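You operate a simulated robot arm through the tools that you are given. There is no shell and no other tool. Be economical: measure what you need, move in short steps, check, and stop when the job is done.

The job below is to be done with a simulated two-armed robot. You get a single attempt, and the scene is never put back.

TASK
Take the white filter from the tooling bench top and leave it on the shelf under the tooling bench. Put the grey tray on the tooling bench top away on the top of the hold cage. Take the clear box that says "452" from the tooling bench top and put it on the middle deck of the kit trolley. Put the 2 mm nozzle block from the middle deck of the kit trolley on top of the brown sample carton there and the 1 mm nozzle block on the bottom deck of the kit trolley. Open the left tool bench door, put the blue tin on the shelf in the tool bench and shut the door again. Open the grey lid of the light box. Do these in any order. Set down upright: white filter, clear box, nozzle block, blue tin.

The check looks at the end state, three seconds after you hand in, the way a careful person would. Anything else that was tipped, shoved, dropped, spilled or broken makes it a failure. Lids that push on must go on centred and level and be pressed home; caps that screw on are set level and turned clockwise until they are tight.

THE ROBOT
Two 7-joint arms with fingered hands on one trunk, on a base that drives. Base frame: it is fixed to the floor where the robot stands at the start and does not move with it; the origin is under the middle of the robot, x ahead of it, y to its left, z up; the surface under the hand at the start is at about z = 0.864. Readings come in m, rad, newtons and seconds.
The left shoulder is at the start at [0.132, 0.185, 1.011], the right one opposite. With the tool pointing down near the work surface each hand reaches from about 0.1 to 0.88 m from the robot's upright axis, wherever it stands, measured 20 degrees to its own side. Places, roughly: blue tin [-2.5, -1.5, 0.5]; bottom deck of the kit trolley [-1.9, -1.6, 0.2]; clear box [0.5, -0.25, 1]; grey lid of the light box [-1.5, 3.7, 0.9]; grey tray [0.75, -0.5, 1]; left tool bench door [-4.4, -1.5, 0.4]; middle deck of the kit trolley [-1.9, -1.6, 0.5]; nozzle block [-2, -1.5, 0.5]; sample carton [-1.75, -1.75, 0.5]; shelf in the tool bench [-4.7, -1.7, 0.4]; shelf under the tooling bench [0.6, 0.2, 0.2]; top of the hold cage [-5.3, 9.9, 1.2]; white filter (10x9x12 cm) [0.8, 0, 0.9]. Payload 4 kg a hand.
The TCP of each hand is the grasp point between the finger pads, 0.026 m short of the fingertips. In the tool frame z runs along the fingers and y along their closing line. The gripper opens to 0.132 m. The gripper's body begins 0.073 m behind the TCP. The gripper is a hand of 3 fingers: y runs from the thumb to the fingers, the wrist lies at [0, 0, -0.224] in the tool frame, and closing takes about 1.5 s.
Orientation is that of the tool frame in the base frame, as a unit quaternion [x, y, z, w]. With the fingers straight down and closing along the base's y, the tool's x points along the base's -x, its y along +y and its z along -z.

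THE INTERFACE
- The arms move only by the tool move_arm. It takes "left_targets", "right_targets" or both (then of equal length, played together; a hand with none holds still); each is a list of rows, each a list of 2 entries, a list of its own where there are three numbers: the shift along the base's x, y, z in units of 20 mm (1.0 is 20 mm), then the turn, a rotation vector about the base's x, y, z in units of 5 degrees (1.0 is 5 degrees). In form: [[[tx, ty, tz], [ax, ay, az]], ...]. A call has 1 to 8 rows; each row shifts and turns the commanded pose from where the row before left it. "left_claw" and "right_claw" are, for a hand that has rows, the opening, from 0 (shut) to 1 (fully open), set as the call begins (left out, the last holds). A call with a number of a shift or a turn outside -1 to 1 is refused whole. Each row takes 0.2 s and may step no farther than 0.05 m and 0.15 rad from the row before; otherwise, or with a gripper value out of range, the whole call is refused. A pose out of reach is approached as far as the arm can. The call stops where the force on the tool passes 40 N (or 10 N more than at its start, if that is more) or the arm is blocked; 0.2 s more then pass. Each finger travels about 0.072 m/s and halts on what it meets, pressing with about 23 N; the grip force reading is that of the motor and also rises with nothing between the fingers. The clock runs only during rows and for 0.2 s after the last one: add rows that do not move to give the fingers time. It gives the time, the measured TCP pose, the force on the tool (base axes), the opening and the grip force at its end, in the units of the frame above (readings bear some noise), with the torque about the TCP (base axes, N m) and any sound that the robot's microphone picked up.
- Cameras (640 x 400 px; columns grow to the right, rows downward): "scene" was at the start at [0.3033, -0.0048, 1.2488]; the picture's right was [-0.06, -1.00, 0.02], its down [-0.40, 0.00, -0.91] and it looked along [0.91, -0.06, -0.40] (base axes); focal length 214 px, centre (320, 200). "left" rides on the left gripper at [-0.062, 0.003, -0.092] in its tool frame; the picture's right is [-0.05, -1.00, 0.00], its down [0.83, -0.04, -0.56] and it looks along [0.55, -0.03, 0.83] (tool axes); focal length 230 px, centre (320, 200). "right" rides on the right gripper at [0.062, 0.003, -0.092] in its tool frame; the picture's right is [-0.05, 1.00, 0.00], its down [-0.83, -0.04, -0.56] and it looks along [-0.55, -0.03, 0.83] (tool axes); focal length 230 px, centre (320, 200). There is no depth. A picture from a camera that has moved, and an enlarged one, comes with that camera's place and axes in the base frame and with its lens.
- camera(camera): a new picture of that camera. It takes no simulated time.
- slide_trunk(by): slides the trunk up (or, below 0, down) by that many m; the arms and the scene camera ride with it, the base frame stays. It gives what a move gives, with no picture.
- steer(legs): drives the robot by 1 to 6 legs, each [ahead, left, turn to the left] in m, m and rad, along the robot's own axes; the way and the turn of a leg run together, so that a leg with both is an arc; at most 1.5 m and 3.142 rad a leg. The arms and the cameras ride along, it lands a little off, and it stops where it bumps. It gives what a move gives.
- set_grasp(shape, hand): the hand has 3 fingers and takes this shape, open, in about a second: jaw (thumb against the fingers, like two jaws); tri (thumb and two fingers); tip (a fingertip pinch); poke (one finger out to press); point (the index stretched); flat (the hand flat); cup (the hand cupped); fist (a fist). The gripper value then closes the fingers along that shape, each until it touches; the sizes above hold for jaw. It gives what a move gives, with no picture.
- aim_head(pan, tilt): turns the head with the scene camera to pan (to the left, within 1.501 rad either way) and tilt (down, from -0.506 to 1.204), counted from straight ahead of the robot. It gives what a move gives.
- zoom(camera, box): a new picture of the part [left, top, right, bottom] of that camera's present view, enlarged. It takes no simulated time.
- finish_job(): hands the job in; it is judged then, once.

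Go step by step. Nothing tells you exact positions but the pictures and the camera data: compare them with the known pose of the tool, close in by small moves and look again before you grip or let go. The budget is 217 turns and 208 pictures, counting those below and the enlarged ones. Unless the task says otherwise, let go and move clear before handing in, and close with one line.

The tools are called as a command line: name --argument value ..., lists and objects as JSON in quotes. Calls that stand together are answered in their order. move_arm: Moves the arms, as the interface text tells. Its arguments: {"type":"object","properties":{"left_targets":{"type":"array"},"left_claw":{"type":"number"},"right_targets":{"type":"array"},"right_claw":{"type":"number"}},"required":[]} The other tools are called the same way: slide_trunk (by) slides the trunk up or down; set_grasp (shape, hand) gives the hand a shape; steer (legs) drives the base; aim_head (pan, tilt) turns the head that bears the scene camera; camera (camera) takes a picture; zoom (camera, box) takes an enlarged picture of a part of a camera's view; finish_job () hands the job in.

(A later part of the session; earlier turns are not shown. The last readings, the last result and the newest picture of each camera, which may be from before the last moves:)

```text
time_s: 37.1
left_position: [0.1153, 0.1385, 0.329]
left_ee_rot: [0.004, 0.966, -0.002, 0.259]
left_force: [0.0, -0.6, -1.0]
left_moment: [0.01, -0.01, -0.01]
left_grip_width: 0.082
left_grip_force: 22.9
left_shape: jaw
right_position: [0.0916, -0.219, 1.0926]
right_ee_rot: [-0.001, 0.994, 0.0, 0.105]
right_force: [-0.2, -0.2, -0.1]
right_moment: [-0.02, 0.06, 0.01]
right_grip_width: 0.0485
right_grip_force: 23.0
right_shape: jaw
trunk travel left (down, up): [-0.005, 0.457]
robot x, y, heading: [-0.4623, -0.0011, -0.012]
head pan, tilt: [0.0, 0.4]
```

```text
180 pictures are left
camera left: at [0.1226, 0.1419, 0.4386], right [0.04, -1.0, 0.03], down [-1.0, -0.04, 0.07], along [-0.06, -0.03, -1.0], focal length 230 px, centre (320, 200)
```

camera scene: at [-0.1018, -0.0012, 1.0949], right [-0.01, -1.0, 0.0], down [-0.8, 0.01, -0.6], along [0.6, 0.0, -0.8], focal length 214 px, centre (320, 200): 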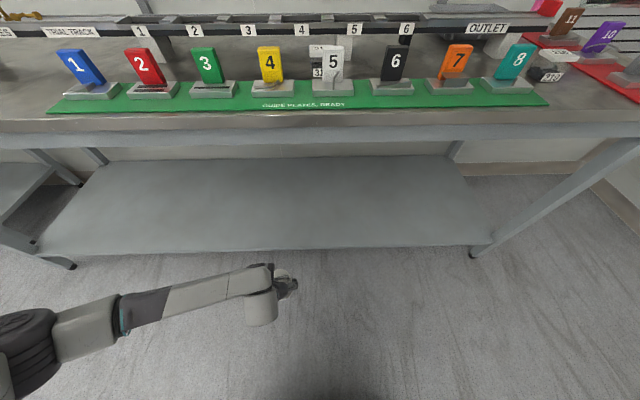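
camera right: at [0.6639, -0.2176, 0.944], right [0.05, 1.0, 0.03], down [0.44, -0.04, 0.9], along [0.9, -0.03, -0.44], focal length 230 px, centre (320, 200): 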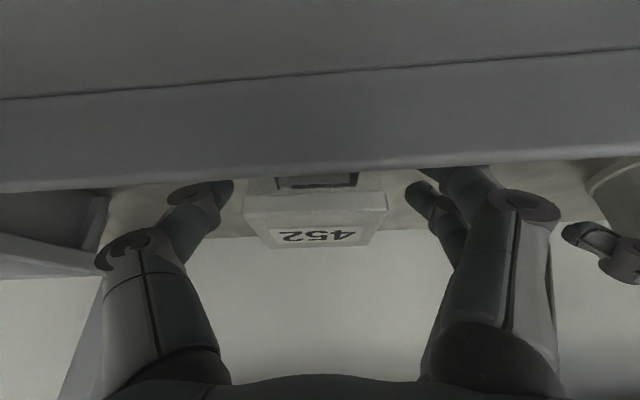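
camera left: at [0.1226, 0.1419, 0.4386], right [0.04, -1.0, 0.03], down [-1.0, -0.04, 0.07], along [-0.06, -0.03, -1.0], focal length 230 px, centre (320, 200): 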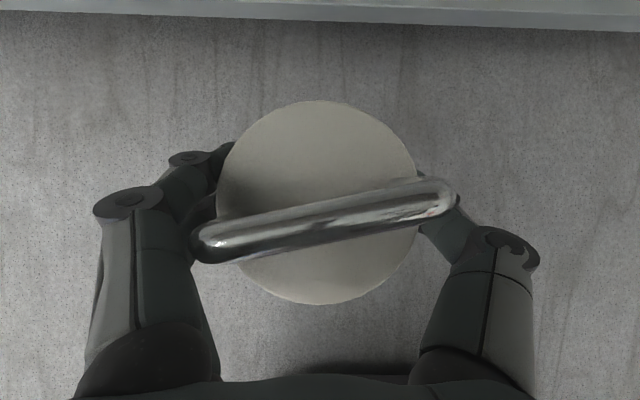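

The shelf edge is at about x = 0.30, z = 0.19, and the filter bottom is around 0.27, clear of it. I drive 0.3 m forward to bring the filter over the shelf.

steer --legs '[[0.29, 0, 0]]'

move_arm --left_targets '[[[0, 0, -0.6], [0, 0, 0]], [[0, 0, -0.6], [0, 0, 0]], [[0, 0, -0.5], [0, 0, 0]], [[0, 0, -0.5], [0, 0, 0]]]'

camera --camera "left"

camera --camera "scene"

```text
time_s: 39.1
left_position: [0.4066, 0.1413, 0.3283]
left_ee_rot: [0.0, 0.966, -0.001, 0.259]
left_force: [0.2, -0.5, -1.8]
left_moment: [0.02, -0.01, -0.02]
left_grip_width: 0.0822
left_grip_force: 22.9
left_shape: jaw
right_position: [0.3868, -0.2167, 1.0927]
right_ee_rot: [-0.005, 0.994, 0.0, 0.105]
right_force: [0.3, 0.2, -0.5]
right_moment: [0.01, -0.01, 0.0]
right_grip_width: 0.0485
right_grip_force: 23.5
right_shape: jaw
trunk travel left (down, up): [-0.005, 0.457]
robot x, y, heading: [-0.1738, -0.0007, -0.002]
head pan, tilt: [0.0, 0.4]
```

```text
time_s: 40.1
left_position: [0.4079, 0.1417, 0.2834]
left_ee_rot: [0.0, 0.966, -0.001, 0.259]
left_force: [-0.6, 0.3, -0.9]
left_moment: [-0.01, 0.0, -0.04]
left_grip_width: 0.0825
left_grip_force: 22.9
left_shape: jaw
right_position: [0.3864, -0.2174, 1.0934]
right_ee_rot: [-0.005, 0.994, 0.001, 0.105]
right_force: [-0.9, -0.1, -0.7]
right_moment: [0.01, 0.01, 0.03]
right_grip_width: 0.0487
right_grip_force: 22.9
right_shape: jaw
trunk travel left (down, up): [-0.005, 0.457]
robot x, y, heading: [-0.1721, -0.0015, -0.001]
head pan, tilt: [0.0, 0.4]
```

```text
179 pictures are left
camera left: at [0.4143, 0.1451, 0.3953], right [0.04, -1.0, 0.03], down [-1.0, -0.04, 0.07], along [-0.06, -0.03, -1.0], focal length 230 px, centre (320, 200)
```

left: 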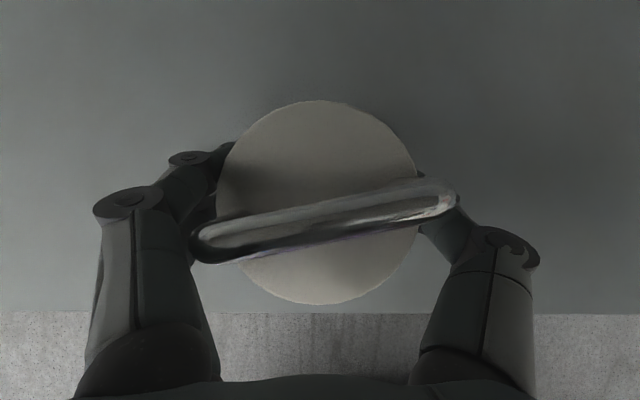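

```text
178 pictures are left
camera scene: at [0.1903, 0.0001, 1.095], right [0.0, -1.0, 0.0], down [-0.8, 0.0, -0.6], along [0.6, 0.0, -0.8], focal length 214 px, centre (320, 200)
```

scene: 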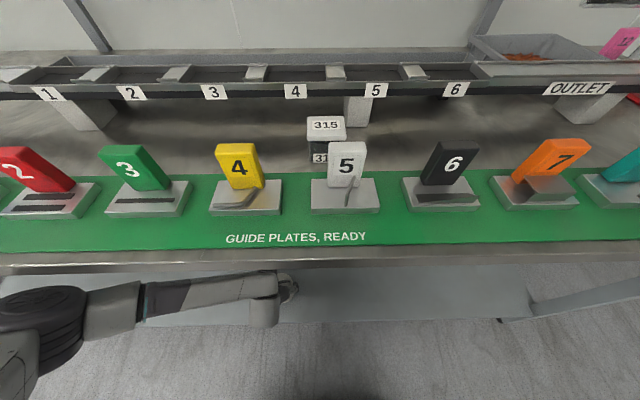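

Edge geometry gives shelf height about 0.19. I push 4 cm further in and lower gently until contact.

move_arm --left_targets '[[[1, 0, 0], [0, 0, 0]], [[1, 0, 0], [0, 0, 0]], [[0, 0, -0.5], [0, 0, 0]], [[0, 0, -0.4], [0, 0, 0]], [[0, 0, -0.25], [0, 0, 0]], [[0, 0, -0.2], [0, 0, 0]], [[0, 0, -0.2], [0, 0, 0]]]'

camera --camera "left"

```text
time_s: 41.7
left_position: [0.4488, 0.1403, 0.2578]
left_ee_rot: [0.0, 0.965, 0.0, 0.262]
left_force: [-7.2, 2.3, 25.0]
left_moment: [0.13, -0.1, -0.01]
left_grip_width: 0.0817
left_grip_force: 22.9
left_shape: jaw
right_position: [0.3825, -0.2184, 1.0953]
right_ee_rot: [-0.004, 0.994, 0.001, 0.107]
right_force: [0.4, 0.0, -0.6]
right_moment: [0.04, -0.01, -0.02]
right_grip_width: 0.049
right_grip_force: 22.7
right_shape: jaw
trunk travel left (down, up): [-0.005, 0.457]
robot x, y, heading: [-0.1691, -0.0046, 0.001]
head pan, tilt: [0.0, 0.4]
```

```text
177 pictures are left
camera left: at [0.4548, 0.1436, 0.3683], right [0.04, -1.0, 0.03], down [-1.0, -0.04, 0.06], along [-0.06, -0.03, -1.0], focal length 230 px, centre (320, 200)
```

left: 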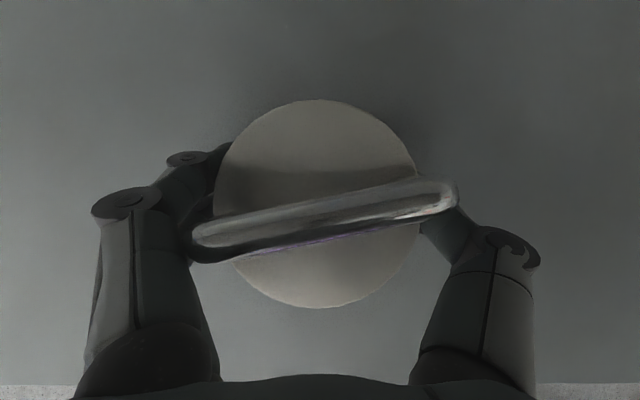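

The filter is on the shelf. I relieve the pressure slightly, open, then rise straight up clear.

move_arm --left_targets '[[[0, 0, 0.1], [0, 0, 0]], [[0, 0, 0], [0, 0, 0]]]'

move_arm --left_targets '[[[0, 0, 0], [0, 0, 0]], [[0, 0, 0], [0, 0, 0]], [[0, 0, 0], [0, 0, 0]], [[0, 0, 0], [0, 0, 0]], [[0, 0, 0], [0, 0, 0]], [[0, 0, 0], [0, 0, 0]], [[0, 0, 0], [0, 0, 0]]]' --left_claw 1

camera --camera "left"

```text
time_s: 42.3
left_position: [0.4484, 0.1413, 0.2579]
left_ee_rot: [-0.001, 0.966, 0.0, 0.26]
left_force: [0.8, -0.3, 18.7]
left_moment: [0.08, -0.15, 0.0]
left_grip_width: 0.0819
left_grip_force: 23.1
left_shape: jaw
right_position: [0.3851, -0.2176, 1.0949]
right_ee_rot: [-0.004, 0.994, 0.001, 0.107]
right_force: [0.1, -1.0, -1.3]
right_moment: [-0.02, -0.04, 0.0]
right_grip_width: 0.0487
right_grip_force: 23.3
right_shape: jaw
trunk travel left (down, up): [-0.005, 0.457]
robot x, y, heading: [-0.174, -0.0021, -0.001]
head pan, tilt: [0.0, 0.4]
```

```text
time_s: 43.9
left_position: [0.4477, 0.1397, 0.2563]
left_ee_rot: [0.0, 0.966, -0.001, 0.259]
left_force: [-0.6, 0.8, 0.3]
left_moment: [0.03, -0.03, -0.01]
left_grip_width: 0.1318
left_grip_force: 0.1
left_shape: jaw
right_position: [0.3857, -0.2169, 1.0931]
right_ee_rot: [-0.004, 0.994, 0.0, 0.105]
right_force: [0.3, 0.3, -0.3]
right_moment: [0.0, -0.03, 0.02]
right_grip_width: 0.0487
right_grip_force: 23.1
right_shape: jaw
trunk travel left (down, up): [-0.005, 0.457]
robot x, y, heading: [-0.1717, 0.0013, 0.004]
head pan, tilt: [0.0, 0.4]
```

```text
176 pictures are left
camera left: at [0.454, 0.144, 0.3668], right [0.04, -1.0, 0.03], down [-1.0, -0.04, 0.07], along [-0.06, -0.03, -1.0], focal length 230 px, centre (320, 200)
```

left: 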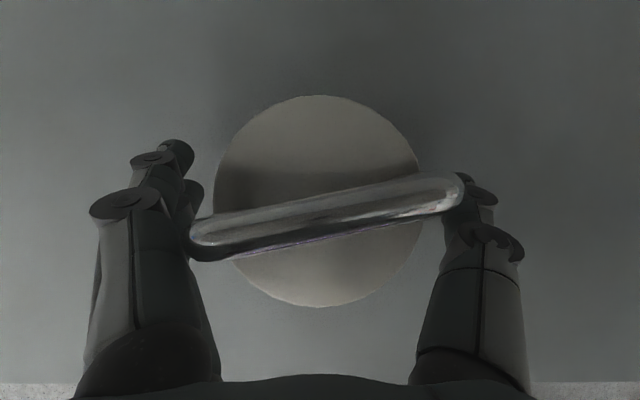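

Released cleanly. I withdraw along the tool axis, then back the robot out.

move_arm --left_targets '[[[-0.4, 0, 0.9], [0, 0, 0]], [[-0.4, 0, 0.9], [0, 0, 0]], [[-0.5, 0, 0.9], [0, 0, 0]], [[-0.5, 0, 0.9], [0, 0, 0]], [[-0.5, 0, 0.9], [0, 0, 0]], [[-0.6, 0, 0.9], [0, 0, 0]], [[-1, 0, 0.5], [0, 0, 0]], [[-1, 0, 0.5], [0, 0, 0]]]'

steer --legs '[[-0.7, 0, 0]]'

camera --camera "scene"

```text
time_s: 45.7
left_position: [0.35, 0.1419, 0.385]
left_ee_rot: [0.0, 0.965, -0.001, 0.26]
left_force: [0.0, -0.5, -0.6]
left_moment: [-0.02, -0.03, 0.01]
left_grip_width: 0.1319
left_grip_force: 0.0
left_shape: jaw
right_position: [0.3848, -0.217, 1.093]
right_ee_rot: [-0.004, 0.994, 0.0, 0.105]
right_force: [0.3, 0.3, -0.4]
right_moment: [0.03, -0.04, -0.01]
right_grip_width: 0.0487
right_grip_force: 22.7
right_shape: jaw
trunk travel left (down, up): [-0.005, 0.457]
robot x, y, heading: [-0.1752, -0.0, 0.001]
head pan, tilt: [0.0, 0.4]
```

```text
time_s: 49.6
left_position: [-0.3502, 0.143, 0.3844]
left_ee_rot: [0.001, 0.966, -0.001, 0.258]
left_force: [-0.5, 0.0, -0.1]
left_moment: [-0.03, 0.01, -0.01]
left_grip_width: 0.132
left_grip_force: 0.1
left_shape: jaw
right_position: [-0.3159, -0.217, 1.0932]
right_ee_rot: [-0.004, 0.995, 0.001, 0.105]
right_force: [-0.1, 0.1, 0.2]
right_moment: [0.01, -0.03, 0.01]
right_grip_width: 0.0486
right_grip_force: 22.5
right_shape: jaw
trunk travel left (down, up): [-0.005, 0.457]
robot x, y, heading: [-0.8757, -0.0025, -0.003]
head pan, tilt: [0.0, 0.4]
```

```text
175 pictures are left
camera scene: at [-0.5115, 0.0004, 1.0953], right [0.0, -1.0, 0.0], down [-0.8, 0.0, -0.6], along [0.6, 0.0, -0.8], focal length 214 px, centre (320, 200)
```

scene: 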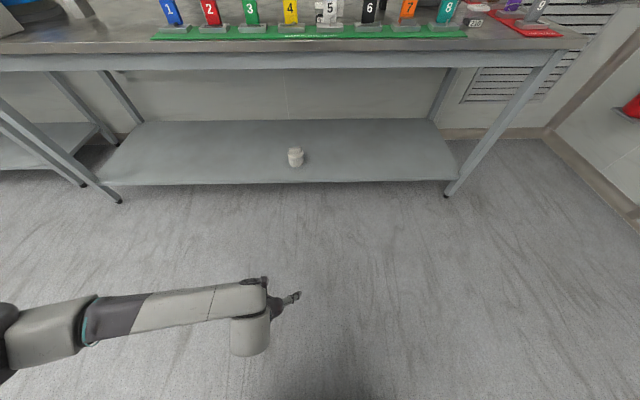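

The filter stands upright on the shelf. Next is the kit trolley to the back right; I raise the trunk and look around before turning.

move_arm --left_targets '[[[-0.5, 0, 1], [0, 0, 0]], [[-0.5, 0, 1], [0, 0, 0]], [[-0.5, 0, 1], [0, 0, 0]], [[-0.5, 0, 1], [0, 0, 0]], [[0, 0, 1], [0, 0, 0]], [[0, 0, 1], [0, 0, 0]], [[0, 0, 1], [0, 0, 0]], [[0, 0, 1], [0, 0, 0]]]'

slide_trunk --by 0.15

aim_head --pan -1.5 --tilt 0.1

camera --camera "scene"

```text
time_s: 51.4
left_position: [-0.3903, 0.1428, 0.5452]
left_ee_rot: [0.0, 0.966, 0.0, 0.259]
left_force: [0.0, 0.2, 0.0]
left_moment: [-0.02, 0.01, -0.01]
left_grip_width: 0.132
left_grip_force: 0.0
left_shape: jaw
right_position: [-0.3157, -0.2173, 1.0931]
right_ee_rot: [-0.004, 0.994, 0.0, 0.106]
right_force: [0.6, 0.4, -1.1]
right_moment: [-0.04, 0.0, 0.01]
right_grip_width: 0.0486
right_grip_force: 23.1
right_shape: jaw
trunk travel left (down, up): [-0.005, 0.457]
robot x, y, heading: [-0.8737, 0.0012, -0.004]
head pan, tilt: [0.0, 0.4]
```

```text
time_s: 53.1
left_position: [-0.3908, 0.142, 0.694]
left_ee_rot: [0.0, 0.966, -0.001, 0.258]
left_force: [-0.6, -0.5, -0.7]
left_moment: [-0.03, 0.0, 0.01]
left_grip_width: 0.1318
left_grip_force: 0.1
left_shape: jaw
right_position: [-0.314, -0.2167, 1.2407]
right_ee_rot: [-0.005, 0.995, 0.001, 0.104]
right_force: [-0.5, 1.2, -0.2]
right_moment: [-0.01, -0.01, 0.0]
right_grip_width: 0.0487
right_grip_force: 23.3
right_shape: jaw
trunk travel left (down, up): [-0.155, 0.307]
robot x, y, heading: [-0.8771, -0.0034, 0.001]
head pan, tilt: [0.0, 0.4]
```

```text
time_s: 54.7
left_position: [-0.3902, 0.1414, 0.6929]
left_ee_rot: [0.0, 0.966, -0.001, 0.258]
left_force: [0.6, -0.3, -0.7]
left_moment: [0.01, -0.03, -0.01]
left_grip_width: 0.1321
left_grip_force: 0.1
left_shape: jaw
right_position: [-0.3161, -0.2164, 1.2431]
right_ee_rot: [-0.005, 0.994, 0.0, 0.105]
right_force: [0.1, -0.8, -0.6]
right_moment: [-0.01, -0.02, 0.01]
right_grip_width: 0.0489
right_grip_force: 22.5
right_shape: jaw
trunk travel left (down, up): [-0.155, 0.307]
robot x, y, heading: [-0.8745, -0.0, 0.001]
head pan, tilt: [-1.499, 0.099]
```

```text
174 pictures are left
camera scene: at [-0.731, -0.0915, 1.3851], right [-0.97, -0.07, 0.24], down [-0.24, 0.1, -0.96], along [0.05, -0.99, -0.11], focal length 214 px, centre (320, 200)
```

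scene: 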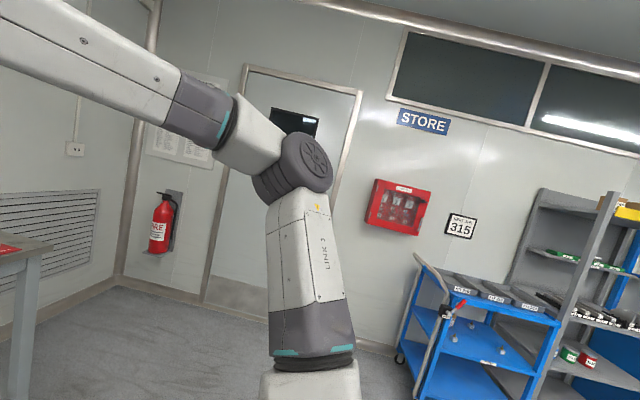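

The blue trolley is in view with open decks facing the room. I turn to face it and shift across so I stand in front of it at a distance.

steer --legs '[[0, 0, -1.571], [0, -1.0, 0]]'

aim_head --pan 0 --tilt 0.35

camera --camera "scene"

```text
time_s: 63.8
left_position: [-1.735, -0.5039, 0.6945]
left_ee_rot: [0.676, 0.69, -0.182, 0.184]
left_force: [-0.4, -0.3, -0.7]
left_moment: [0.03, 0.01, -0.01]
left_grip_width: 0.132
left_grip_force: 0.0
left_shape: jaw
right_position: [-2.0921, -0.5863, 1.2425]
right_ee_rot: [0.693, 0.713, -0.073, 0.075]
right_force: [0.4, -1.1, -0.1]
right_moment: [-0.04, 0.01, 0.01]
right_grip_width: 0.0489
right_grip_force: 22.9
right_shape: jaw
trunk travel left (down, up): [-0.155, 0.307]
robot x, y, heading: [-1.8899, -0.0244, -1.548]
head pan, tilt: [-1.499, 0.099]
```

```text
time_s: 65.3
left_position: [-1.7355, -0.5044, 0.6944]
left_ee_rot: [0.676, 0.69, -0.182, 0.184]
left_force: [0.2, 0.9, -0.8]
left_moment: [0.02, -0.02, -0.01]
left_grip_width: 0.1319
left_grip_force: 0.0
left_shape: jaw
right_position: [-2.093, -0.5862, 1.2433]
right_ee_rot: [0.693, 0.713, -0.073, 0.076]
right_force: [-0.5, 0.9, -0.8]
right_moment: [0.0, 0.01, -0.02]
right_grip_width: 0.0491
right_grip_force: 22.4
right_shape: jaw
trunk travel left (down, up): [-0.155, 0.307]
robot x, y, heading: [-1.8898, -0.0234, -1.548]
head pan, tilt: [0.0, 0.351]
```

```text
173 pictures are left
camera scene: at [-1.8827, -0.2425, 1.3419], right [-1.0, -0.02, 0.0], down [-0.01, 0.56, -0.83], along [0.02, -0.83, -0.56], focal length 214 px, centre (320, 200)
```

scene: 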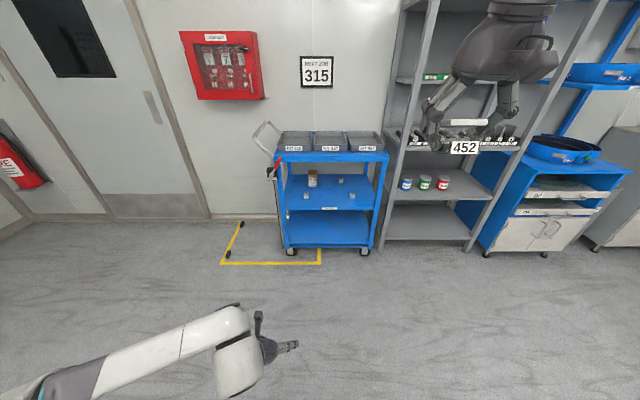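

Trolley, tin rack and benches are all visible. I zoom into the trolley decks and the tins.

zoom --camera "scene" --box '[250, 120, 410, 260]'

zoom --camera "scene" --box '[380, 120, 640, 270]'

```text
2.86 times, centred on (330, 190) of scene
camera zoom: at [-1.8827, -0.2425, 1.3419], right [-1.0, -0.02, 0.0], down [-0.01, 0.56, -0.83], along [0.02, -0.83, -0.56], focal length 613 px, centre (291, 229)
```

zoom: 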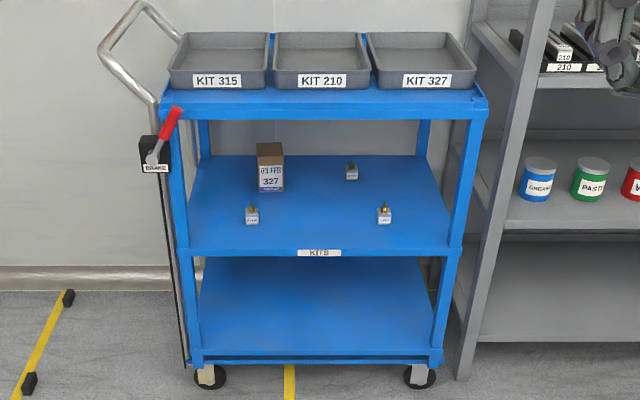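

```text
2.46 times, centred on (510, 195) of scene
camera zoom: at [-1.8827, -0.2425, 1.3419], right [-1.0, -0.02, 0.0], down [-0.01, 0.56, -0.83], along [0.02, -0.83, -0.56], focal length 528 px, centre (-148, 212)
```

zoom: 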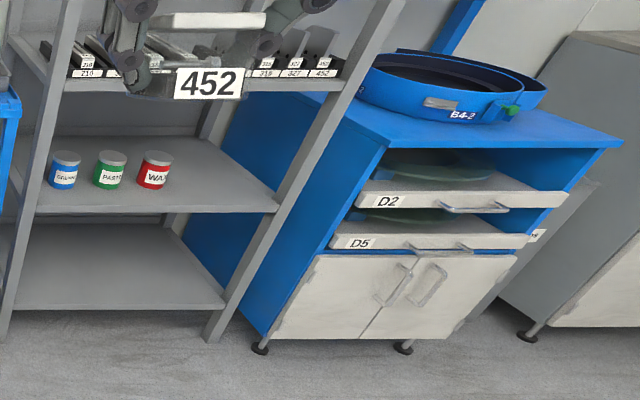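

The middle deck holds a carton and three nozzle blocks. I zoom on the blocks to read their labels.

zoom --camera "scene" --box '[296, 166, 360, 206]'

```text
10.00 times, centred on (328, 186) of scene
camera zoom: at [-1.8827, -0.2425, 1.3419], right [-1.0, -0.02, 0.0], down [-0.01, 0.56, -0.83], along [0.02, -0.83, -0.56], focal length 2145 px, centre (240, 340)
```

zoom: 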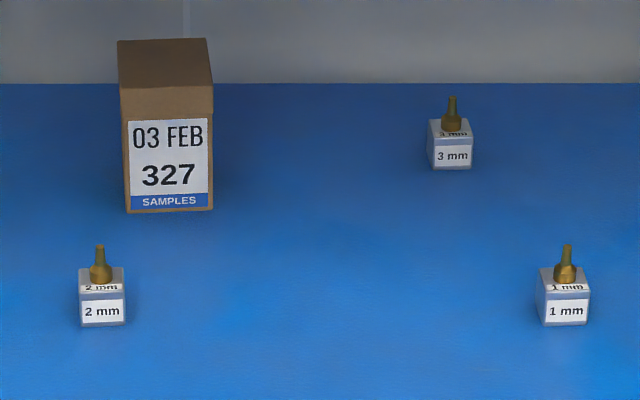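

The 2 mm block is front-left, the 1 mm block front-right, and the carton stands behind the 2 mm block. I drive up in front of the trolley, lower the trunk, and tilt the hands while retracting the right one.

steer --legs '[[0.7, 0.03, -0.023]]'

move_arm --right_targets '[[[0, 1, 0], [-0.9, 0, 0]], [[0, 1, 0], [-0.9, 0, 0]], [[0, 1, -1], [-0.9, 0, 0]], [[0, 1, -1], [-0.9, 0, 0]], [[0, 0, -1], [0, 0, 0]], [[0, 0, -1], [0, 0, 0]], [[0, 0, -1], [0, 0, 0]], [[0, 0, -1], [0, 0, 0]]]' --left_targets '[[[0, 0.3, 0], [-1, 0, 0]], [[0, 0.3, 0], [-1, 0, 0]], [[0, 0.3, 0], [-1, 0, 0]], [[0, 0.3, 0], [-1, 0, 0]], [[0, 0.3, 0], [-1, 0, 0]], [[0, 0.3, 0], [-1, 0, 0]], [[0, 0.3, 0], [-1, 0, 0]], [[0, 0.3, 0], [-1, 0, 0]]]'

slide_trunk --by -0.14

camera --camera "scene"

```text
time_s: 69.3
left_position: [-1.709, -1.2251, 0.6948]
left_ee_rot: [0.684, 0.682, -0.183, 0.182]
left_force: [-0.8, -0.6, 0.5]
left_moment: [-0.03, 0.01, 0.02]
left_grip_width: 0.1321
left_grip_force: 0.1
left_shape: jaw
right_position: [-2.0683, -1.2991, 1.2425]
right_ee_rot: [0.701, 0.705, -0.075, 0.076]
right_force: [-0.2, 0.3, 0.2]
right_moment: [-0.01, 0.01, 0.01]
right_grip_width: 0.0488
right_grip_force: 23.1
right_shape: jaw
trunk travel left (down, up): [-0.155, 0.307]
robot x, y, heading: [-1.8489, -0.7415, -1.573]
head pan, tilt: [0.0, 0.351]
```

```text
time_s: 71.1
left_position: [-1.7415, -1.1754, 0.7148]
left_ee_rot: [0.58, 0.578, -0.405, 0.407]
left_force: [-1.2, 0.3, 0.6]
left_moment: [0.01, 0.01, 0.02]
left_grip_width: 0.1319
left_grip_force: 0.0
left_shape: jaw
left hand out of reach, approached as far as the arm can: row 6, 7, 8
right_position: [-2.07, -1.2201, 1.1206]
right_ee_rot: [0.68, 0.685, -0.183, 0.184]
right_force: [-1.2, -0.6, 0.0]
right_moment: [-0.02, -0.01, 0.0]
right_grip_width: 0.0489
right_grip_force: 22.6
right_shape: jaw
trunk travel left (down, up): [-0.155, 0.307]
robot x, y, heading: [-1.853, -0.74, -1.571]
head pan, tilt: [0.0, 0.351]
```

```text
time_s: 72.7
left_position: [-1.7338, -1.1734, 0.5729]
left_ee_rot: [0.578, 0.587, -0.396, 0.406]
left_force: [-0.5, 0.3, -0.3]
left_moment: [0.01, -0.01, -0.06]
left_grip_width: 0.1321
left_grip_force: 0.0
left_shape: jaw
right_position: [-2.0686, -1.2421, 0.9434]
right_ee_rot: [0.687, 0.692, -0.155, 0.156]
right_force: [-0.5, 0.6, 0.1]
right_moment: [-0.01, -0.01, -0.01]
right_grip_width: 0.0485
right_grip_force: 23.0
right_shape: jaw
trunk travel left (down, up): [-0.015, 0.447]
robot x, y, heading: [-1.8567, -0.7449, -1.572]
head pan, tilt: [0.0, 0.351]
```

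```text
169 pictures are left
camera scene: at [-1.8508, -1.0928, 1.1179], right [-1.0, 0.0, 0.0], down [0.0, 0.75, -0.66], along [0.0, -0.66, -0.75], focal length 214 px, centre (320, 200)
```

scene: 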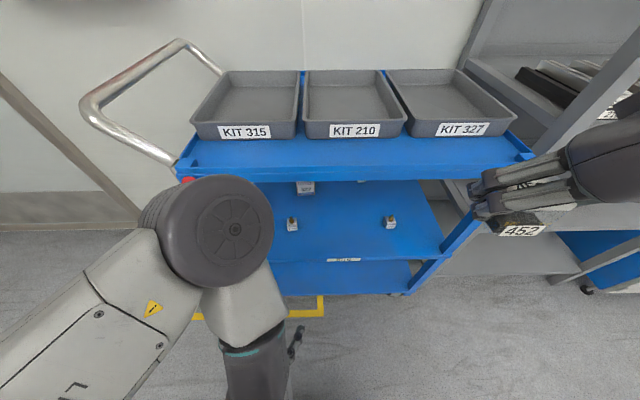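

The robot stands at x = -1.857 in front of the trolley. I bring the right hand with the box down in front of the middle deck.

move_arm --right_targets '[[[0.4, 0, -1], [-0.3, 0, 0]], [[0.4, 0, -1], [-0.3, 0, 0]], [[0.4, 0, -1], [-0.3, 0, 0]], [[0.4, 0, -1], [0, 0, 0]], [[0.4, 0, -1], [0, 0, 0]], [[0.4, 0, -1], [0, 0, 0]], [[0.4, 0, -1], [0, 0, 0]], [[0.4, 0, -1], [0, 0, 0]]]'

move_arm --right_targets '[[[0.35, 0, -1], [0, 0, 0]], [[0.35, 0, -1], [0, 0, 0]], [[0.35, 0, -1], [0, 0, 0]], [[0.35, 0, -1], [0, 0, 0]], [[0.35, 0, -1], [0, 0, 0]], [[0.35, 0, -1], [0, 0, 0]], [[0.35, 0, -1], [0, 0, 0]], [[0.35, 0, -1], [0, 0, 0]]]'

camera --camera "right"

camera --camera "scene"

```text
time_s: 74.5
left_position: [-1.7355, -1.1765, 0.5747]
left_ee_rot: [0.574, 0.588, -0.399, 0.406]
left_force: [-0.2, 0.8, -0.5]
left_moment: [-0.01, -0.01, 0.05]
left_grip_width: 0.1322
left_grip_force: 0.1
left_shape: jaw
right_position: [-2.0275, -1.2787, 0.9292]
right_ee_rot: [0.681, 0.686, -0.181, 0.182]
right_force: [-0.6, -0.2, 0.1]
right_moment: [-0.03, 0.0, 0.01]
right_grip_width: 0.0482
right_grip_force: 23.2
right_shape: jaw
right hand out of reach, approached as far as the arm can: row 1, 2, 3, 4, 5, 6, 7, 8
trunk travel left (down, up): [-0.015, 0.447]
robot x, y, heading: [-1.8494, -0.7376, -1.571]
head pan, tilt: [0.0, 0.351]
```

```text
time_s: 76.3
left_position: [-1.7361, -1.1797, 0.5751]
left_ee_rot: [0.574, 0.587, -0.399, 0.408]
left_force: [0.5, 0.0, 0.9]
left_moment: [0.0, 0.01, 0.03]
left_grip_width: 0.132
left_grip_force: 0.0
left_shape: jaw
right_position: [-2.0277, -1.278, 0.9304]
right_ee_rot: [0.681, 0.685, -0.182, 0.183]
right_force: [0.2, -0.1, -0.9]
right_moment: [-0.02, -0.01, -0.01]
right_grip_width: 0.0482
right_grip_force: 22.9
right_shape: jaw
right hand out of reach, approached as far as the arm can: row 1, 2, 3, 4, 5, 6, 7, 8
trunk travel left (down, up): [-0.015, 0.447]
robot x, y, heading: [-1.8496, -0.7449, -1.572]
head pan, tilt: [0.0, 0.351]
```

```text
168 pictures are left
camera right: at [-2.0252, -1.1779, 0.9801], right [1.0, -0.04, 0.03], down [-0.04, -0.45, 0.89], along [-0.02, -0.89, -0.45], focal length 230 px, centre (320, 200)
```

right: 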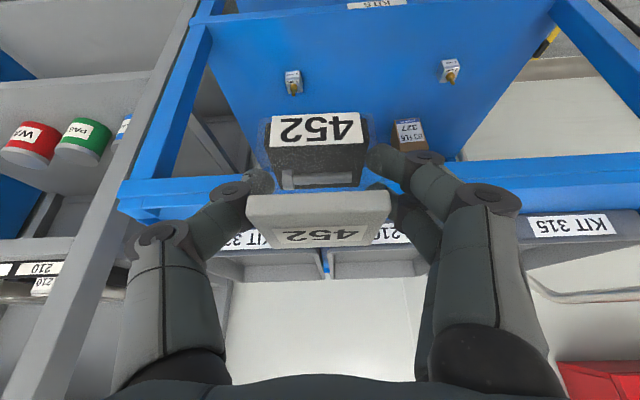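

```text
167 pictures are left
camera scene: at [-1.851, -1.0941, 1.1171], right [-1.0, 0.0, 0.0], down [0.0, 0.75, -0.66], along [0.0, -0.66, -0.75], focal length 214 px, centre (320, 200)
```

scene: 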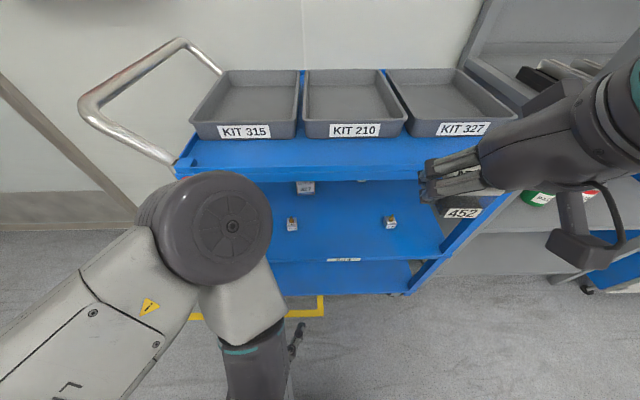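

The right arm is too folded here to come down. I back off so the arm can extend forward, then try again.

steer --legs '[[-0.35, 0, 0]]'

move_arm --right_targets '[[[-0.5, -1, -0.3], [0, 0, 0]], [[-0.5, -1, -0.3], [0, 0, 0]], [[-0.5, -1, -0.5], [0, 0, 0]], [[-0.5, -1, -1], [0, 0, 0]], [[0, -1, -1], [0, 0, 0]], [[0, 0, -1], [0, 0, 0]], [[0, 0, -1], [0, 0, 0]], [[0, 0, -1], [0, 0, 0]]]'

camera --camera "scene"

```text
time_s: 78.6
left_position: [-1.7354, -0.8304, 0.5761]
left_ee_rot: [0.574, 0.587, -0.4, 0.408]
left_force: [0.0, 0.7, 0.4]
left_moment: [0.0, -0.02, -0.01]
left_grip_width: 0.1318
left_grip_force: 0.2
left_shape: jaw
right_position: [-2.0281, -0.929, 0.9301]
right_ee_rot: [0.681, 0.685, -0.181, 0.183]
right_force: [0.3, 0.6, -1.0]
right_moment: [-0.02, 0.01, -0.02]
right_grip_width: 0.0486
right_grip_force: 22.7
right_shape: jaw
trunk travel left (down, up): [-0.015, 0.447]
robot x, y, heading: [-1.8485, -0.3909, -1.578]
head pan, tilt: [0.0, 0.351]
```

```text
time_s: 80.4
left_position: [-1.7358, -0.8317, 0.5752]
left_ee_rot: [0.574, 0.588, -0.399, 0.408]
left_force: [-0.7, 0.7, -0.5]
left_moment: [0.0, -0.01, 0.0]
left_grip_width: 0.1318
left_grip_force: 0.0
left_shape: jaw
right_position: [-2.0657, -1.0284, 0.8097]
right_ee_rot: [0.682, 0.685, -0.182, 0.181]
right_force: [-0.7, 0.2, -0.6]
right_moment: [0.0, -0.01, 0.03]
right_grip_width: 0.0489
right_grip_force: 23.0
right_shape: jaw
trunk travel left (down, up): [-0.015, 0.447]
robot x, y, heading: [-1.8465, -0.3911, -1.578]
head pan, tilt: [0.0, 0.351]
```

```text
166 pictures are left
camera scene: at [-1.8505, -0.7458, 1.1169], right [-1.0, 0.0, 0.0], down [0.0, 0.76, -0.66], along [0.0, -0.66, -0.76], focal length 214 px, centre (320, 200)
```

scene: 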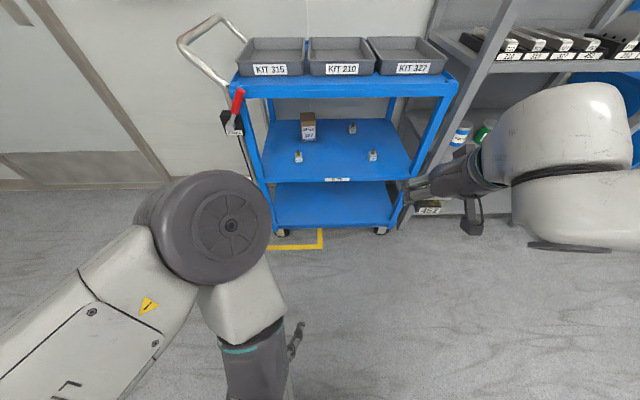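

That works. I keep lowering the right hand to deck height.

move_arm --right_targets '[[[0, 0, -1], [0, 0, 0]], [[0, 0, -1], [0, 0, 0]], [[0, 0, -1], [0, 0, 0]], [[0, 0, -1], [0, 0, 0]], [[0, 0, -1], [0, 0, 0]], [[0, 0, -1], [0, 0, 0]], [[0, 0, -1], [0, 0, 0]], [[0, 0, -1], [0, 0, 0]]]' --left_targets '[[[0.5, 0, -0.5], [0, 0, 0]], [[0.5, 0, -0.5], [0, 0, 0]], [[0.5, 0, -0.5], [0, 0, 0]], [[0.5, 0, -0.5], [0, 0, 0]], [[0.5, 0, 0], [0, 0, 0]], [[0.5, 0, 0], [0, 0, 0]], [[0.5, 0, 0], [0, 0, 0]], [[0.5, 0, 0], [0, 0, 0]]]'

move_arm --right_targets '[[[0, 0, -1], [0, 0, 0]], [[0, 0, -1], [0, 0, 0]], [[0, 0, -1], [0, 0, 0]], [[0, 0, -0.5], [0, 0, 0]]]'

camera --camera "right"

camera --camera "scene"

```text
time_s: 82.2
left_position: [-1.7087, -0.859, 0.5784]
left_ee_rot: [0.575, 0.588, -0.398, 0.407]
left_force: [-0.9, -0.3, -0.3]
left_moment: [0.01, -0.01, -0.05]
left_grip_width: 0.132
left_grip_force: 0.1
left_shape: jaw
left hand out of reach, approached as far as the arm can: row 1, 2, 3, 4, 5, 6, 7, 8
right_position: [-2.0655, -1.0282, 0.6461]
right_ee_rot: [0.683, 0.684, -0.181, 0.181]
right_force: [-0.6, 0.0, -0.9]
right_moment: [-0.01, -0.02, 0.0]
right_grip_width: 0.0486
right_grip_force: 22.8
right_shape: jaw
trunk travel left (down, up): [-0.015, 0.447]
robot x, y, heading: [-1.851, -0.3915, -1.572]
head pan, tilt: [0.0, 0.351]
```

```text
time_s: 83.2
left_position: [-1.7097, -0.8595, 0.5806]
left_ee_rot: [0.575, 0.587, -0.399, 0.407]
left_force: [-0.3, -0.8, -0.7]
left_moment: [0.01, -0.04, 0.0]
left_grip_width: 0.1322
left_grip_force: 0.1
left_shape: jaw
right_position: [-2.0663, -1.0291, 0.5764]
right_ee_rot: [0.682, 0.685, -0.182, 0.182]
right_force: [0.4, 0.6, -0.6]
right_moment: [-0.02, 0.03, -0.01]
right_grip_width: 0.0487
right_grip_force: 22.7
right_shape: jaw
trunk travel left (down, up): [-0.015, 0.447]
robot x, y, heading: [-1.8506, -0.3912, -1.575]
head pan, tilt: [0.0, 0.351]
```

```text
165 pictures are left
camera right: at [-2.0637, -0.9289, 0.6271], right [1.0, -0.04, 0.03], down [-0.04, -0.45, 0.89], along [-0.03, -0.89, -0.45], focal length 230 px, centre (320, 200)
```

right: 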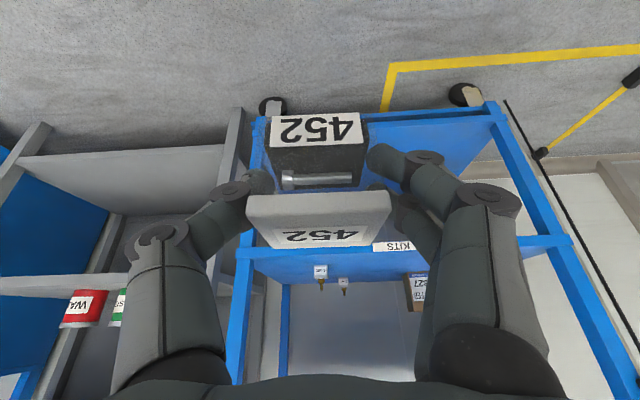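

```text
164 pictures are left
camera scene: at [-1.8503, -0.7456, 1.1171], right [-1.0, 0.0, 0.0], down [0.0, 0.76, -0.66], along [0.0, -0.66, -0.76], focal length 214 px, centre (320, 200)
```

scene: 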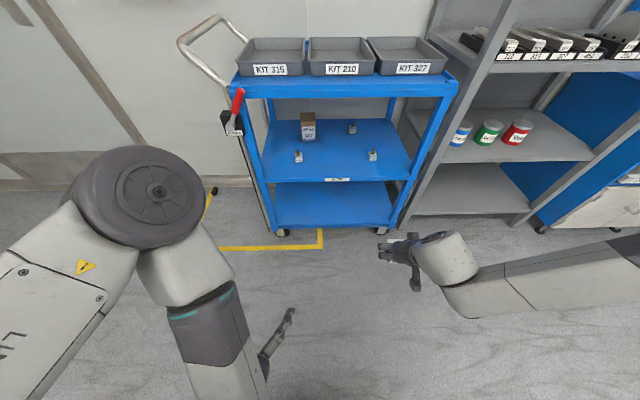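

The right arm is now in a good posture, but the left elbow is folded forward. I unfold the left arm outward before driving nearer, and raise the box slightly.

move_arm --left_targets '[[[0.3, -1, 0], [0.5, 0, 0]], [[0.3, -1, 0], [0.5, 0, 0]], [[0.3, -1, 0], [0.5, 0, 0]], [[0.3, -1, 0], [0.5, 0, 0]], [[0.3, -1, 0], [0.5, 0, 0]], [[0.3, -1, 0], [0.5, 0, 0]], [[0.3, -1, -0.5], [0.5, 0, 0]], [[0.3, -0.5, -1], [0.5, 0, 0]]]' --right_targets '[[[0, -0.5, 0.5], [0, 0, 0]], [[0, -0.5, 0.5], [0, 0, 0]], [[0, -0.5, 0.2], [0, 0, 0]], [[0, -0.5, 0], [0, 0, 0]], [[0, -0.5, 0], [0, 0, 0]], [[0, -0.5, 0], [0, 0, 0]], [[0, -0.5, 0], [0, 0, 0]], [[0, -0.5, 0], [0, 0, 0]]]'

camera --camera "scene"

```text
time_s: 85.0
left_position: [-1.6607, -1.0108, 0.55]
left_ee_rot: [0.637, 0.647, -0.293, 0.302]
left_force: [0.6, -0.8, -1.1]
left_moment: [0.03, -0.02, 0.01]
left_grip_width: 0.1322
left_grip_force: 0.0
left_shape: jaw
right_position: [-2.0657, -1.1074, 0.602]
right_ee_rot: [0.682, 0.685, -0.181, 0.182]
right_force: [0.7, 0.2, -1.1]
right_moment: [0.0, 0.01, 0.04]
right_grip_width: 0.0486
right_grip_force: 22.9
right_shape: jaw
trunk travel left (down, up): [-0.015, 0.447]
robot x, y, heading: [-1.851, -0.3938, -1.575]
head pan, tilt: [0.0, 0.351]
```

```text
163 pictures are left
camera scene: at [-1.8498, -0.7463, 1.1167], right [-1.0, 0.0, 0.0], down [0.0, 0.76, -0.66], along [0.0, -0.66, -0.76], focal length 214 px, centre (320, 200)
```

scene: 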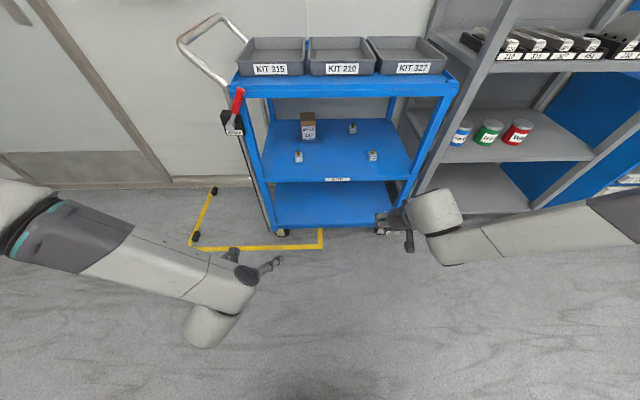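

Left arm is unfolded. I shift left and ahead so the box lines up with the free middle of the deck.

steer --legs '[[0.2, 0.12, 0]]'

camera --camera "scene"

camera --camera "right"

```text
time_s: 86.8
left_position: [-1.5458, -1.2166, 0.5504]
left_ee_rot: [0.638, 0.645, -0.293, 0.3]
left_force: [-0.6, 0.8, 0.1]
left_moment: [0.02, 0.02, -0.01]
left_grip_width: 0.1318
left_grip_force: 0.0
left_shape: jaw
right_position: [-1.9516, -1.3113, 0.6018]
right_ee_rot: [0.684, 0.683, -0.181, 0.181]
right_force: [0.6, 0.3, -0.9]
right_moment: [-0.02, -0.01, -0.03]
right_grip_width: 0.0489
right_grip_force: 23.3
right_shape: jaw
trunk travel left (down, up): [-0.015, 0.447]
robot x, y, heading: [-1.7324, -0.5976, -1.586]
head pan, tilt: [0.0, 0.351]
```

```text
162 pictures are left
camera scene: at [-1.7331, -0.9512, 1.1168], right [-1.0, 0.01, 0.0], down [0.01, 0.76, -0.66], along [-0.01, -0.66, -0.76], focal length 214 px, centre (320, 200)
```

scene: 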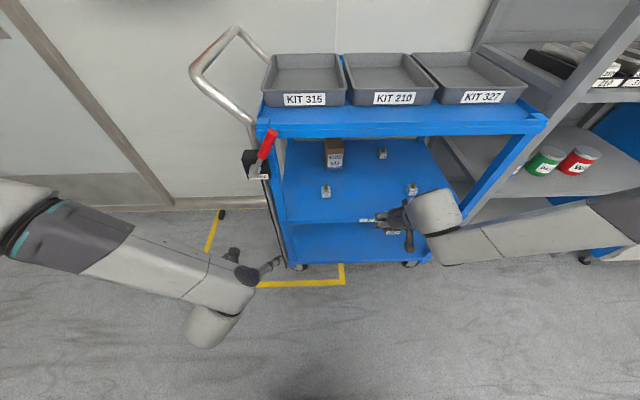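

```text
161 pictures are left
camera right: at [-1.9486, -1.2118, 0.6522], right [1.0, -0.05, 0.02], down [-0.04, -0.45, 0.89], along [-0.03, -0.89, -0.45], focal length 230 px, centre (320, 200)
```

right: 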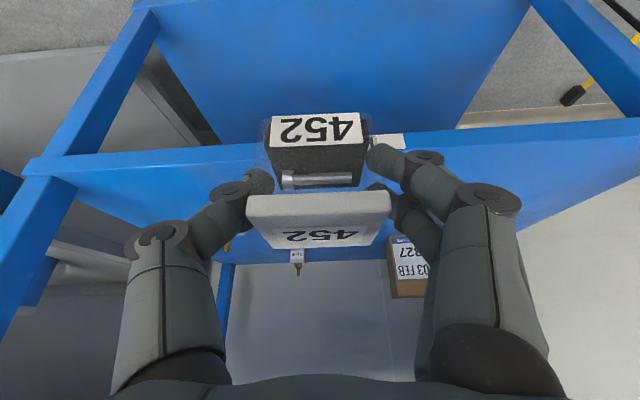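

Geometry is consistent: deck at z ≈ 0.50, front edge y ≈ -1.40. I extend the box over the deck and lower in small steps until contact.

move_arm --right_targets '[[[0.1, -1, 0], [0, 0, 0]], [[0.1, -1, 0], [0, 0, 0]], [[0.1, -1, 0], [0, 0, 0]], [[0.1, -1, 0], [0, 0, 0]], [[0.1, -1, 0], [0, 0, 0]], [[0.1, -1, 0], [0, 0, 0]], [[0.1, -1, 0], [0, 0, 0]], [[0.1, -1, 0], [0, 0, 0]]]'

move_arm --right_targets '[[[0, 0, -1], [0, 0, 0]], [[0, 0, -1], [0, 0, 0]], [[0, 0, -0.6], [0, 0, 0]], [[0, 0, -0.3], [0, 0, 0]], [[0, 0, -0.2], [0, 0, 0]], [[0, 0, -0.2], [0, 0, 0]], [[0, 0, -0.2], [0, 0, 0]], [[0, 0, -0.2], [0, 0, 0]]]'

camera --camera "right"

camera --camera "scene"

```text
time_s: 88.6
left_position: [-1.547, -1.2179, 0.5499]
left_ee_rot: [0.638, 0.645, -0.292, 0.301]
left_force: [-0.7, 0.0, 0.7]
left_moment: [0.01, 0.0, 0.01]
left_grip_width: 0.1318
left_grip_force: 0.0
left_shape: jaw
right_position: [-1.9373, -1.4709, 0.5998]
right_ee_rot: [0.684, 0.683, -0.181, 0.182]
right_force: [0.0, 0.0, -1.0]
right_moment: [0.03, 0.0, 0.0]
right_grip_width: 0.0488
right_grip_force: 22.7
right_shape: jaw
trunk travel left (down, up): [-0.015, 0.447]
robot x, y, heading: [-1.731, -0.5982, -1.58]
head pan, tilt: [0.0, 0.351]
```

```text
time_s: 90.4
left_position: [-1.5448, -1.2151, 0.5551]
left_ee_rot: [0.638, 0.644, -0.296, 0.302]
left_force: [0.9, 0.3, -0.3]
left_moment: [0.0, -0.01, -0.01]
left_grip_width: 0.1322
left_grip_force: 0.1
left_shape: jaw
right_position: [-1.9481, -1.4542, 0.5508]
right_ee_rot: [0.682, 0.681, -0.188, 0.189]
right_force: [2.8, -8.9, 37.9]
right_moment: [-0.42, -0.19, 0.03]
right_grip_width: 0.0496
right_grip_force: 23.0
right_shape: jaw
right hand out of reach, approached as far as the arm can: row 1, 2, 3, 6, 8
trunk travel left (down, up): [-0.015, 0.447]
robot x, y, heading: [-1.7296, -0.5984, -1.581]
head pan, tilt: [0.0, 0.351]
```

```text
160 pictures are left
camera right: at [-1.9448, -1.3542, 0.5991], right [1.0, -0.04, 0.03], down [-0.05, -0.43, 0.9], along [-0.03, -0.9, -0.43], focal length 230 px, centre (320, 200)
```

right: 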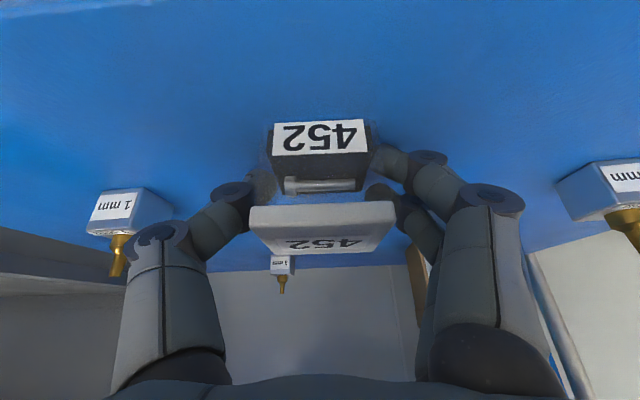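

```text
159 pictures are left
camera scene: at [-1.7321, -0.9457, 1.1195], right [-1.0, 0.01, 0.0], down [0.01, 0.75, -0.66], along [-0.01, -0.66, -0.75], focal length 214 px, centre (320, 200)
```

scene: 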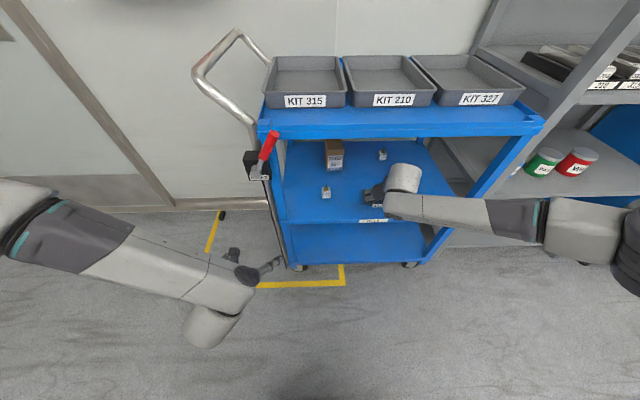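

Contact with the deck. I ease off a few millimetres and look at the box seating.

move_arm --right_targets '[[[0, 0, 0.15], [0.1, 0, 0]], [[0, 0, 0], [0, 0, 0]]]'

zoom --camera "right" --box '[180, 90, 460, 265]'

zoom --camera "scene" --box '[300, 140, 460, 240]'

```text
time_s: 91.0
left_position: [-1.5453, -1.217, 0.5535]
left_ee_rot: [0.638, 0.644, -0.295, 0.301]
left_force: [0.6, 0.2, 0.8]
left_moment: [0.01, 0.01, 0.01]
left_grip_width: 0.1322
left_grip_force: 0.0
left_shape: jaw
right_position: [-1.9478, -1.4532, 0.5519]
right_ee_rot: [0.683, 0.683, -0.183, 0.184]
right_force: [3.1, -9.0, 33.2]
right_moment: [-0.43, -0.16, -0.02]
right_grip_width: 0.0499
right_grip_force: 23.3
right_shape: jaw
trunk travel left (down, up): [-0.015, 0.447]
robot x, y, heading: [-1.7329, -0.5981, -1.584]
head pan, tilt: [0.0, 0.351]
```

```text
2.29 times, centred on (320, 178) of right
camera zoom: at [-1.9448, -1.3542, 0.6006], right [1.0, -0.05, 0.03], down [-0.04, -0.44, 0.9], along [-0.03, -0.9, -0.44], focal length 526 px, centre (320, 251)
```

zoom: 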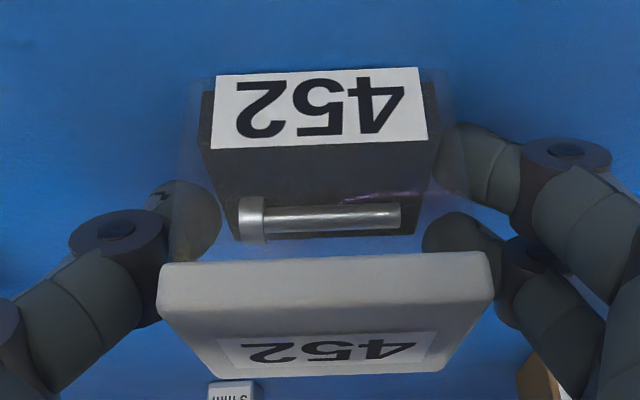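

```text
4.00 times, centred on (380, 190) of scene
camera zoom: at [-1.7324, -0.947, 1.1184], right [-1.0, 0.01, 0.0], down [0.01, 0.75, -0.66], along [-0.01, -0.66, -0.75], focal length 858 px, centre (80, 240)
```

zoom: 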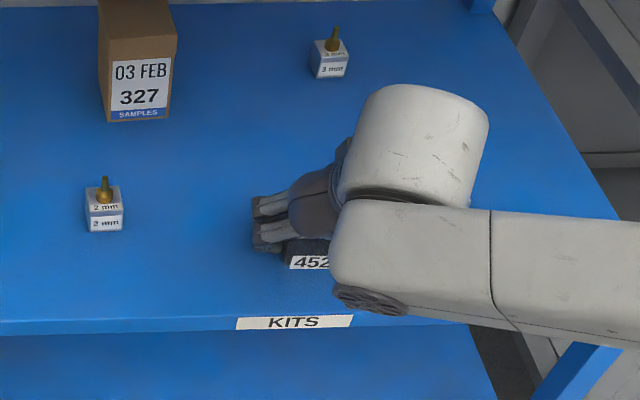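

Force is still high, so I raise a little more.

move_arm --right_targets '[[[0, 0, 0.3], [0, 0, 0]], [[0, 0, 0], [0, 0, 0]]]'

zoom --camera "right" --box '[60, 60, 500, 335]'

```text
time_s: 91.6
left_position: [-1.5458, -1.2164, 0.5521]
left_ee_rot: [0.638, 0.645, -0.294, 0.302]
left_force: [-0.1, 0.3, 0.5]
left_moment: [0.02, 0.01, 0.02]
left_grip_width: 0.1317
left_grip_force: 0.1
left_shape: jaw
right_position: [-1.9485, -1.451, 0.5517]
right_ee_rot: [0.685, 0.682, -0.181, 0.179]
right_force: [2.2, -6.1, 20.9]
right_moment: [-0.25, -0.22, -0.02]
right_grip_width: 0.0498
right_grip_force: 23.1
right_shape: jaw
trunk travel left (down, up): [-0.015, 0.447]
robot x, y, heading: [-1.7347, -0.5997, -1.58]
head pan, tilt: [0.0, 0.351]
```

```text
1.45 times, centred on (280, 198) of right
camera zoom: at [-1.9454, -1.3517, 0.6016], right [1.0, -0.05, 0.03], down [-0.04, -0.45, 0.89], along [-0.03, -0.89, -0.45], focal length 335 px, centre (378, 204)
```

zoom: 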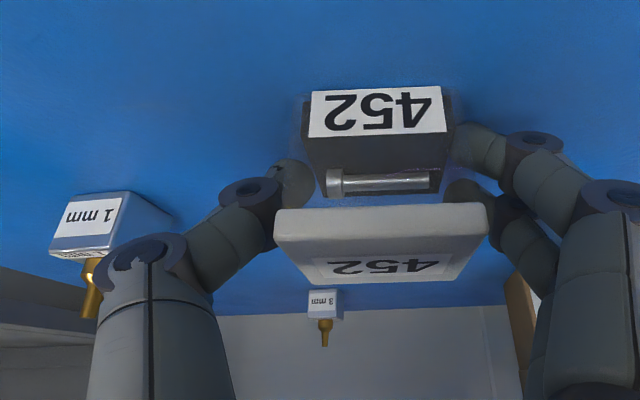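

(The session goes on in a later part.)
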